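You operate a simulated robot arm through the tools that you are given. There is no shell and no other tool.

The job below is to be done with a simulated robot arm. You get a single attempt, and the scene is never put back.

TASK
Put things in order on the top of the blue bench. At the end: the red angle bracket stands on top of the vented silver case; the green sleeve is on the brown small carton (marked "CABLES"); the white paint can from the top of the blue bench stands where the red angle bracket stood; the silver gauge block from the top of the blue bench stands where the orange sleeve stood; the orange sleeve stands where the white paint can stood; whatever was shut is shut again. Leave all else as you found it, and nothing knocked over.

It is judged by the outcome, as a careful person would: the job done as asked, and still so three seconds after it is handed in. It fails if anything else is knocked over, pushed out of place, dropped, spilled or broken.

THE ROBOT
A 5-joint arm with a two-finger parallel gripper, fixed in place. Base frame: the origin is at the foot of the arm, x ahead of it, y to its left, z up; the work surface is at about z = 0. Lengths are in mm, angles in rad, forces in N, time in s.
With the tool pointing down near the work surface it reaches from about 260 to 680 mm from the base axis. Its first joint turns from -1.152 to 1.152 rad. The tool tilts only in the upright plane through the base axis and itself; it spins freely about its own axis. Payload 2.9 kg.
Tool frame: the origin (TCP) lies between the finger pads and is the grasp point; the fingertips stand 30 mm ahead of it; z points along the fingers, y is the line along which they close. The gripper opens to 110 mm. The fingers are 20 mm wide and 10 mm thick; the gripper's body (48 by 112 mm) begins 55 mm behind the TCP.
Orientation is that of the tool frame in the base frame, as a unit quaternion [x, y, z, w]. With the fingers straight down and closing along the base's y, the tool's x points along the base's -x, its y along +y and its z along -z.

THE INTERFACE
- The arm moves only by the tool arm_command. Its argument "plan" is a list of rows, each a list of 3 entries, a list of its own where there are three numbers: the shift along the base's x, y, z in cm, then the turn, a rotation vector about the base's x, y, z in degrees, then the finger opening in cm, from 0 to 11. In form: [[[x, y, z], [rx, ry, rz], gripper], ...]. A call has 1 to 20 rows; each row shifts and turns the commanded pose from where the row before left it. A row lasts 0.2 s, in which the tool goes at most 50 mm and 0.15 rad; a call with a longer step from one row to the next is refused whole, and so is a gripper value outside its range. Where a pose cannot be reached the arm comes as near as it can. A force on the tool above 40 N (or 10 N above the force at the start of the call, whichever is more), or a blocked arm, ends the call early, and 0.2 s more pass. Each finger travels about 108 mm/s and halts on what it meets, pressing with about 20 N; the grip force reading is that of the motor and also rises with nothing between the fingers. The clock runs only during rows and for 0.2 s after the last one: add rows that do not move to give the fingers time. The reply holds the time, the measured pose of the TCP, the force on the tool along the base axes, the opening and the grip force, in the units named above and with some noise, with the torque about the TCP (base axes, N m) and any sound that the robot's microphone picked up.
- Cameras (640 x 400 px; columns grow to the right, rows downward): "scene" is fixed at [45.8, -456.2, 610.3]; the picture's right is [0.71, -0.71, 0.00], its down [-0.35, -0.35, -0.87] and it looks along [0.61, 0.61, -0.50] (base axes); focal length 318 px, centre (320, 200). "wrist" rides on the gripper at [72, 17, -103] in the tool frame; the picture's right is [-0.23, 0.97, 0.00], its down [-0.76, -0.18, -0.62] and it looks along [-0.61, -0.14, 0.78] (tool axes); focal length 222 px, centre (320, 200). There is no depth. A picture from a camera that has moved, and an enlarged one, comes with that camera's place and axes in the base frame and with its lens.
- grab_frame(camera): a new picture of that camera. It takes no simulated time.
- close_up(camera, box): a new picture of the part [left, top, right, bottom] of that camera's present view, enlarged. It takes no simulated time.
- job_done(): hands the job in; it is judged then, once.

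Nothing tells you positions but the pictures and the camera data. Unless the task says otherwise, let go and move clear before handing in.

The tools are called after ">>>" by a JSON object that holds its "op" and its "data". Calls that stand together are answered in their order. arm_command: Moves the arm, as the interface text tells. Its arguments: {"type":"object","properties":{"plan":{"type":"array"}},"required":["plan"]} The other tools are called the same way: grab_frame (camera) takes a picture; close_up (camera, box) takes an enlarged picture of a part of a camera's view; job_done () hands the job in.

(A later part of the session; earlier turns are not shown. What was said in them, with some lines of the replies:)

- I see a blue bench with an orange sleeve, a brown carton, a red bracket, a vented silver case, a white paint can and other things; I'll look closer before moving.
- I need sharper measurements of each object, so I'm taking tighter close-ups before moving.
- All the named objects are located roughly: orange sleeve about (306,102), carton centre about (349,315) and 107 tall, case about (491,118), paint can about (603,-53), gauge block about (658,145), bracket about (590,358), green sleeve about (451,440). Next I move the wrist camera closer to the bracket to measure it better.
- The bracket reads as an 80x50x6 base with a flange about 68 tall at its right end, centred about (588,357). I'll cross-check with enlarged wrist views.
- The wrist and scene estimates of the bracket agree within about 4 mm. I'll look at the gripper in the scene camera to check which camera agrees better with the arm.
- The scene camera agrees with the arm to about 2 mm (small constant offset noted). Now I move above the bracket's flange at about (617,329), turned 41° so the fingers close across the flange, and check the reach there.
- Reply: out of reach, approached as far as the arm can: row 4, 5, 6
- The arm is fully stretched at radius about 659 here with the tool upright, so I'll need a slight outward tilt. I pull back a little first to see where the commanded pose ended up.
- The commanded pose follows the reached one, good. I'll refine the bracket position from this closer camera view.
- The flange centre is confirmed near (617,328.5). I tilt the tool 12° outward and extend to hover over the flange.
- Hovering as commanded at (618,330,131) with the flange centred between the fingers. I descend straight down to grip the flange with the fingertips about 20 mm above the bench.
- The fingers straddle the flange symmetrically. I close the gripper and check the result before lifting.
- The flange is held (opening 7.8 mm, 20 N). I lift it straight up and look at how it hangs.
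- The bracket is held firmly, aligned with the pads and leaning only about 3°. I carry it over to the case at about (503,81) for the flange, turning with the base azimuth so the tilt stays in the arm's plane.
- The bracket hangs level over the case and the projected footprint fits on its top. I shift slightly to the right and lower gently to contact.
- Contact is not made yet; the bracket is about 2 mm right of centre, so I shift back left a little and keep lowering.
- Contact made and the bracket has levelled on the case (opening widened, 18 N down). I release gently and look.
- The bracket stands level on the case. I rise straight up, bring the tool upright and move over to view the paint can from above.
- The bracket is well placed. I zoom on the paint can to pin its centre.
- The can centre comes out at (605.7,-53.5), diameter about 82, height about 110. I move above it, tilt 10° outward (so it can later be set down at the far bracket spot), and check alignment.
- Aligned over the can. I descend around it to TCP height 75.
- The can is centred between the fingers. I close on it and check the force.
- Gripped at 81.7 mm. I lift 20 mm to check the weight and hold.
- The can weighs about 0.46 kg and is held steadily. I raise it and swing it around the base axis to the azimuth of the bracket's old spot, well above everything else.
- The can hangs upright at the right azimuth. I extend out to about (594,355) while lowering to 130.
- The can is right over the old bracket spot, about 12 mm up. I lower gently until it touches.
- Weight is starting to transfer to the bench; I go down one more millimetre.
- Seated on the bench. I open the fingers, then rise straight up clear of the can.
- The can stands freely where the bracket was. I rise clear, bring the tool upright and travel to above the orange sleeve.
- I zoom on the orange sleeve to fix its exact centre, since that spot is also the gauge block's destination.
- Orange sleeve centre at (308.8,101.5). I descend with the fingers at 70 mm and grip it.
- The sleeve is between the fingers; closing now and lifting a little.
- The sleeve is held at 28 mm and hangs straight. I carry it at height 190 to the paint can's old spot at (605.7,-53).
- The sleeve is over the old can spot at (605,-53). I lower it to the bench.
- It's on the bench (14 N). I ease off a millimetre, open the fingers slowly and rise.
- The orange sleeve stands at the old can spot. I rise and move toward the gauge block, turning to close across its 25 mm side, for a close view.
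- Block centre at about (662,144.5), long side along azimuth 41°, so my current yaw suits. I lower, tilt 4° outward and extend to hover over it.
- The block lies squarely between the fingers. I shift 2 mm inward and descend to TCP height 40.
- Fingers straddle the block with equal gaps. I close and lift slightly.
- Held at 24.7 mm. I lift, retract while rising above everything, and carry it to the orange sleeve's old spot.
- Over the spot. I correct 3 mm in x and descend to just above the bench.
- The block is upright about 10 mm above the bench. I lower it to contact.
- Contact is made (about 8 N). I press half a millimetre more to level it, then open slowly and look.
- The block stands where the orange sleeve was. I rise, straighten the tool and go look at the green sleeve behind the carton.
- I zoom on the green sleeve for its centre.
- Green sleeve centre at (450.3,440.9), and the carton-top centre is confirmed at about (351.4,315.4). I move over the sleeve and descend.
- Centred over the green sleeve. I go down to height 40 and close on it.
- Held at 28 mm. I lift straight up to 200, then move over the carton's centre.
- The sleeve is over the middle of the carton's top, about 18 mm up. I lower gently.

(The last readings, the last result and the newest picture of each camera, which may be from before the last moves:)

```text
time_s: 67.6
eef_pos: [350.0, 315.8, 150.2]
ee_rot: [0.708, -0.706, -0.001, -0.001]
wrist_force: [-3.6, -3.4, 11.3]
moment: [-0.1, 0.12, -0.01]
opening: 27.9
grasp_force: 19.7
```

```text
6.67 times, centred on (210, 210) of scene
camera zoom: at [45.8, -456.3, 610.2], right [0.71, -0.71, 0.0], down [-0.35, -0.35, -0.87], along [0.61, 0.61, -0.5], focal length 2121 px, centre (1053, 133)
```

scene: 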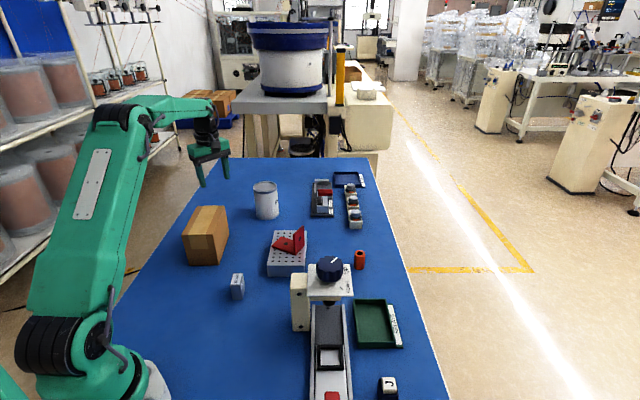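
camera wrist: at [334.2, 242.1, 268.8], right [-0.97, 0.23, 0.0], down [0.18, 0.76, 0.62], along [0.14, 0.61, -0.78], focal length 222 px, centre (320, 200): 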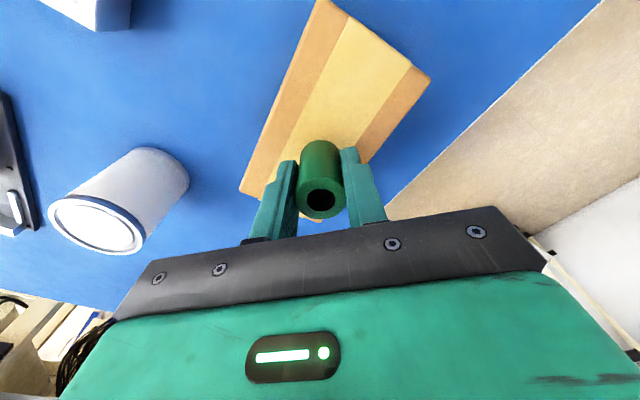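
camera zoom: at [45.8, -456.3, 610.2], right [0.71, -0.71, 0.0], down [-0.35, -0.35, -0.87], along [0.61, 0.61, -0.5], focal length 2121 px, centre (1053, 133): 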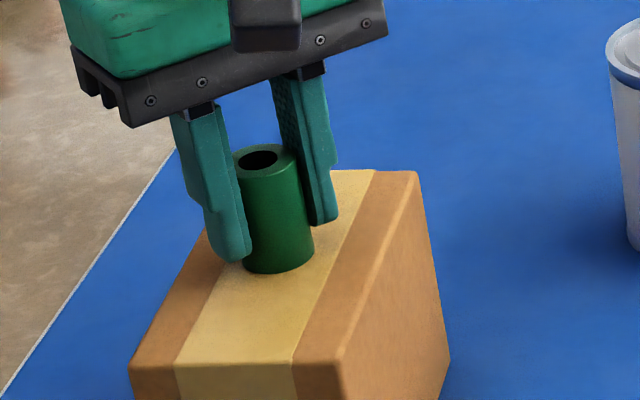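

Contact with about 11 N. I ease off slightly, open slowly and check that the sleeve stands.

>>> {"op": "arm_command", "data": {"plan": [[[0, 0, 0.06], [0, 0, 0], 2.3], [[0, 0, 0], [0, 0, 0], 2.9], [[0, 0, 0], [0, 0, 0], 3.4], [[0, 0, 0], [0, 0, 0], 4.5], [[0, 0, 0], [0, 0, 0], 6], [[0, 0, 0], [0, 0, 0], 6]]}}

>>> {"op": "close_up", "data": {"camera": "scene", "box": [170, 180, 250, 240]}}

```text
time_s: 69.0
eef_pos: [350.4, 317.0, 150.5]
ee_rot: [0.708, -0.707, 0.0, 0.0]
wrist_force: [-0.6, -0.6, -0.4]
moment: [0.0, 0.02, -0.03]
opening: 59.6
grasp_force: 0.0
```

```text
6.67 times, centred on (210, 210) of scene
camera zoom: at [45.8, -456.2, 610.3], right [0.71, -0.71, 0.0], down [-0.35, -0.35, -0.87], along [0.61, 0.61, -0.5], focal length 2121 px, centre (1053, 133)
```

zoom: 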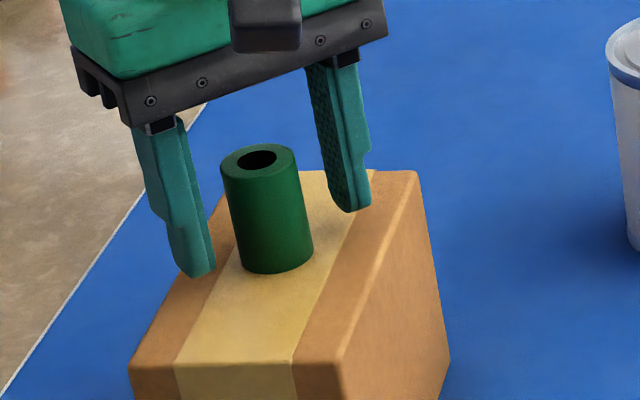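

The green sleeve stands on the carton. I rise straight up and move back near the starting pose, then inspect everything.

>>> {"op": "arm_command", "data": {"plan": [[[0, 0, 1.5], [0, 0, 0], 6], [[0, 0, 3.5], [0, 0, 0], 6], [[0, 0, 3.5], [0, 0, 0], 6], [[0, 0, 3.5], [0, 0, 0], 8], [[0, 0, 2.5], [0, 0, -8], 11], [[1.6, -2.8, 0], [0, 0, -8], 11], [[1.6, -2.8, 0], [0, 0, -8], 11], [[1.6, -2.8, 0], [0, 0, -8], 11], [[0, 0, 0], [0, 0, -8], 11], [[0, 0, 0], [0, 0, -8], 11], [[0, 0, 0], [0, 0, -8], 11], [[0, 0, 0], [0, 0, -8], 11], [[0, 0, 0], [0, 0, -8], 11], [[0, 0, 0], [0, 0, -8], 11], [[0, 0, 0], [0, 0, -8], 11], [[0, 0, 0], [0, 0, -2], 11], [[0, 0, 0], [0, 0, 0], 11]]}}

>>> {"op": "grab_frame", "data": {"camera": "scene"}}

>>> {"op": "grab_frame", "data": {"camera": "wrist"}}

>>> {"op": "close_up", "data": {"camera": "scene", "box": [170, 160, 330, 310]}}

>>> {"op": "close_up", "data": {"camera": "scene", "box": [270, 160, 430, 300]}}

```text
time_s: 72.6
eef_pos: [398.2, 231.3, 295.2]
ee_rot: [0.0, 1.0, -0.001, 0.0]
wrist_force: [-0.3, 0.2, -0.7]
moment: [0.02, -0.03, 0.01]
opening: 110.3
grasp_force: 0.0
```

```text
taken
```

scene: 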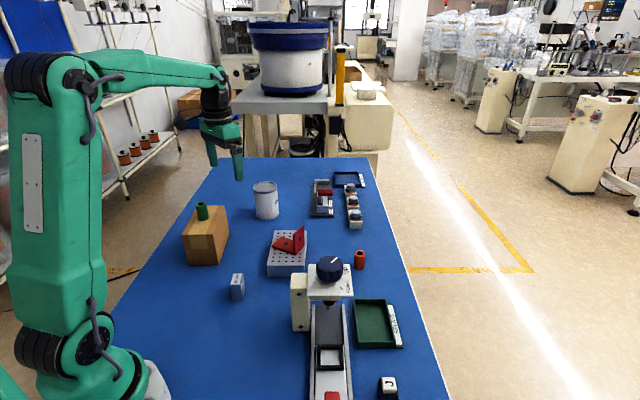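

```text
taken
camera wrist: at [327.0, 247.7, 397.8], right [0.23, 0.97, 0.0], down [0.76, -0.18, 0.62], along [0.61, -0.14, -0.78], focal length 222 px, centre (320, 200)
```

wrist: 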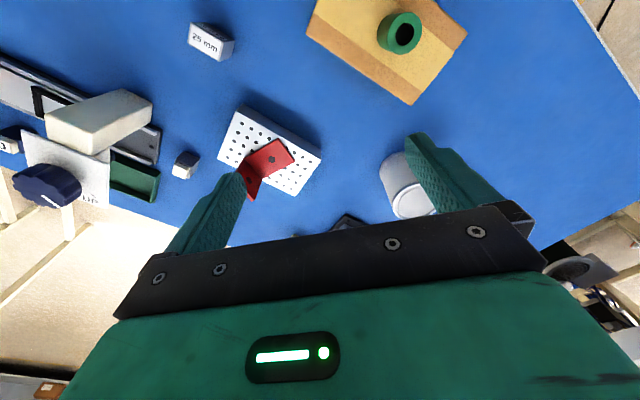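

```text
2.67 times, centred on (250, 235) of scene
camera zoom: at [45.8, -456.2, 610.3], right [0.71, -0.71, 0.0], down [-0.35, -0.35, -0.87], along [0.61, 0.61, -0.5], focal length 848 px, centre (507, 107)
```

zoom: 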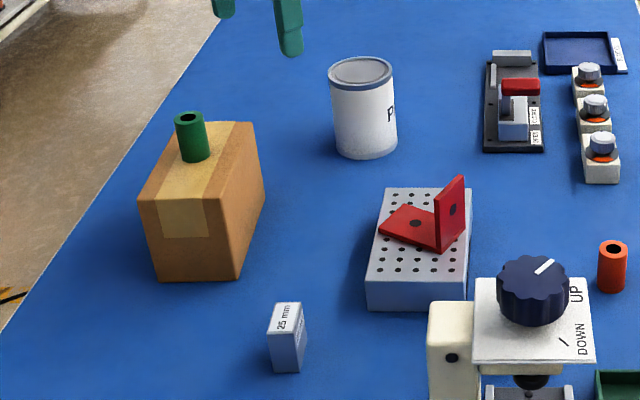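

```text
2.86 times, centred on (350, 230) of scene
camera zoom: at [45.8, -456.2, 610.3], right [0.71, -0.71, 0.0], down [-0.35, -0.35, -0.87], along [0.61, 0.61, -0.5], focal length 909 px, centre (234, 114)
```

zoom: 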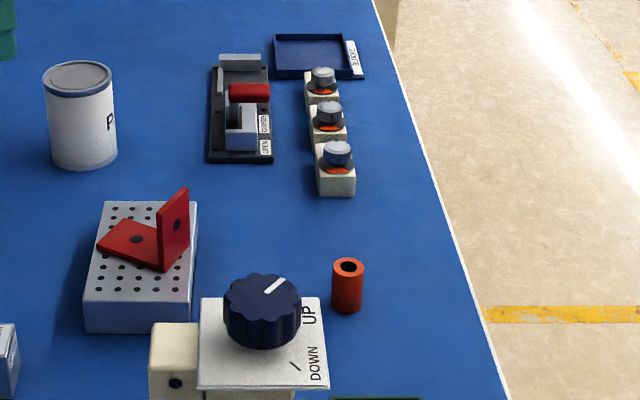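

Everything is in place: bracket on the case, green sleeve on the carton, paint can at the bracket's old spot, orange sleeve at the can's old spot, and gauge block at the sleeve's old spot. The other items look as they did at the start, nothing was opened, and the gripper is empty and clear, so I hand in.

>>> {"op": "job_done", "data": {}}

```text
The job is handed in.
```

The job is handed in and all five moves are done. The final pictures show everything upright:

- **Red angle bracket:** stands on top of the vented silver case. It is turned about 25–30° from the case's edges, but its base fits on the top.
- **Green sleeve:** stands in the middle of the top of the brown carton. I never saw the "CABLES" marking on the sides I could view, but it is the only carton on the bench.
- **White paint can:** stands where the bracket stood, about 2 mm from the centre of the bracket's base.
- **Silver gauge block:** stands where the orange sleeve stood, within about 4 mm.
- **Orange sleeve:** stands where the paint can stood, within about 3 mm.

I opened nothing, so there was nothing to shut again. In the last pictures the other items on the bench look as they did at the start. The gripper is empty and back near its starting position.
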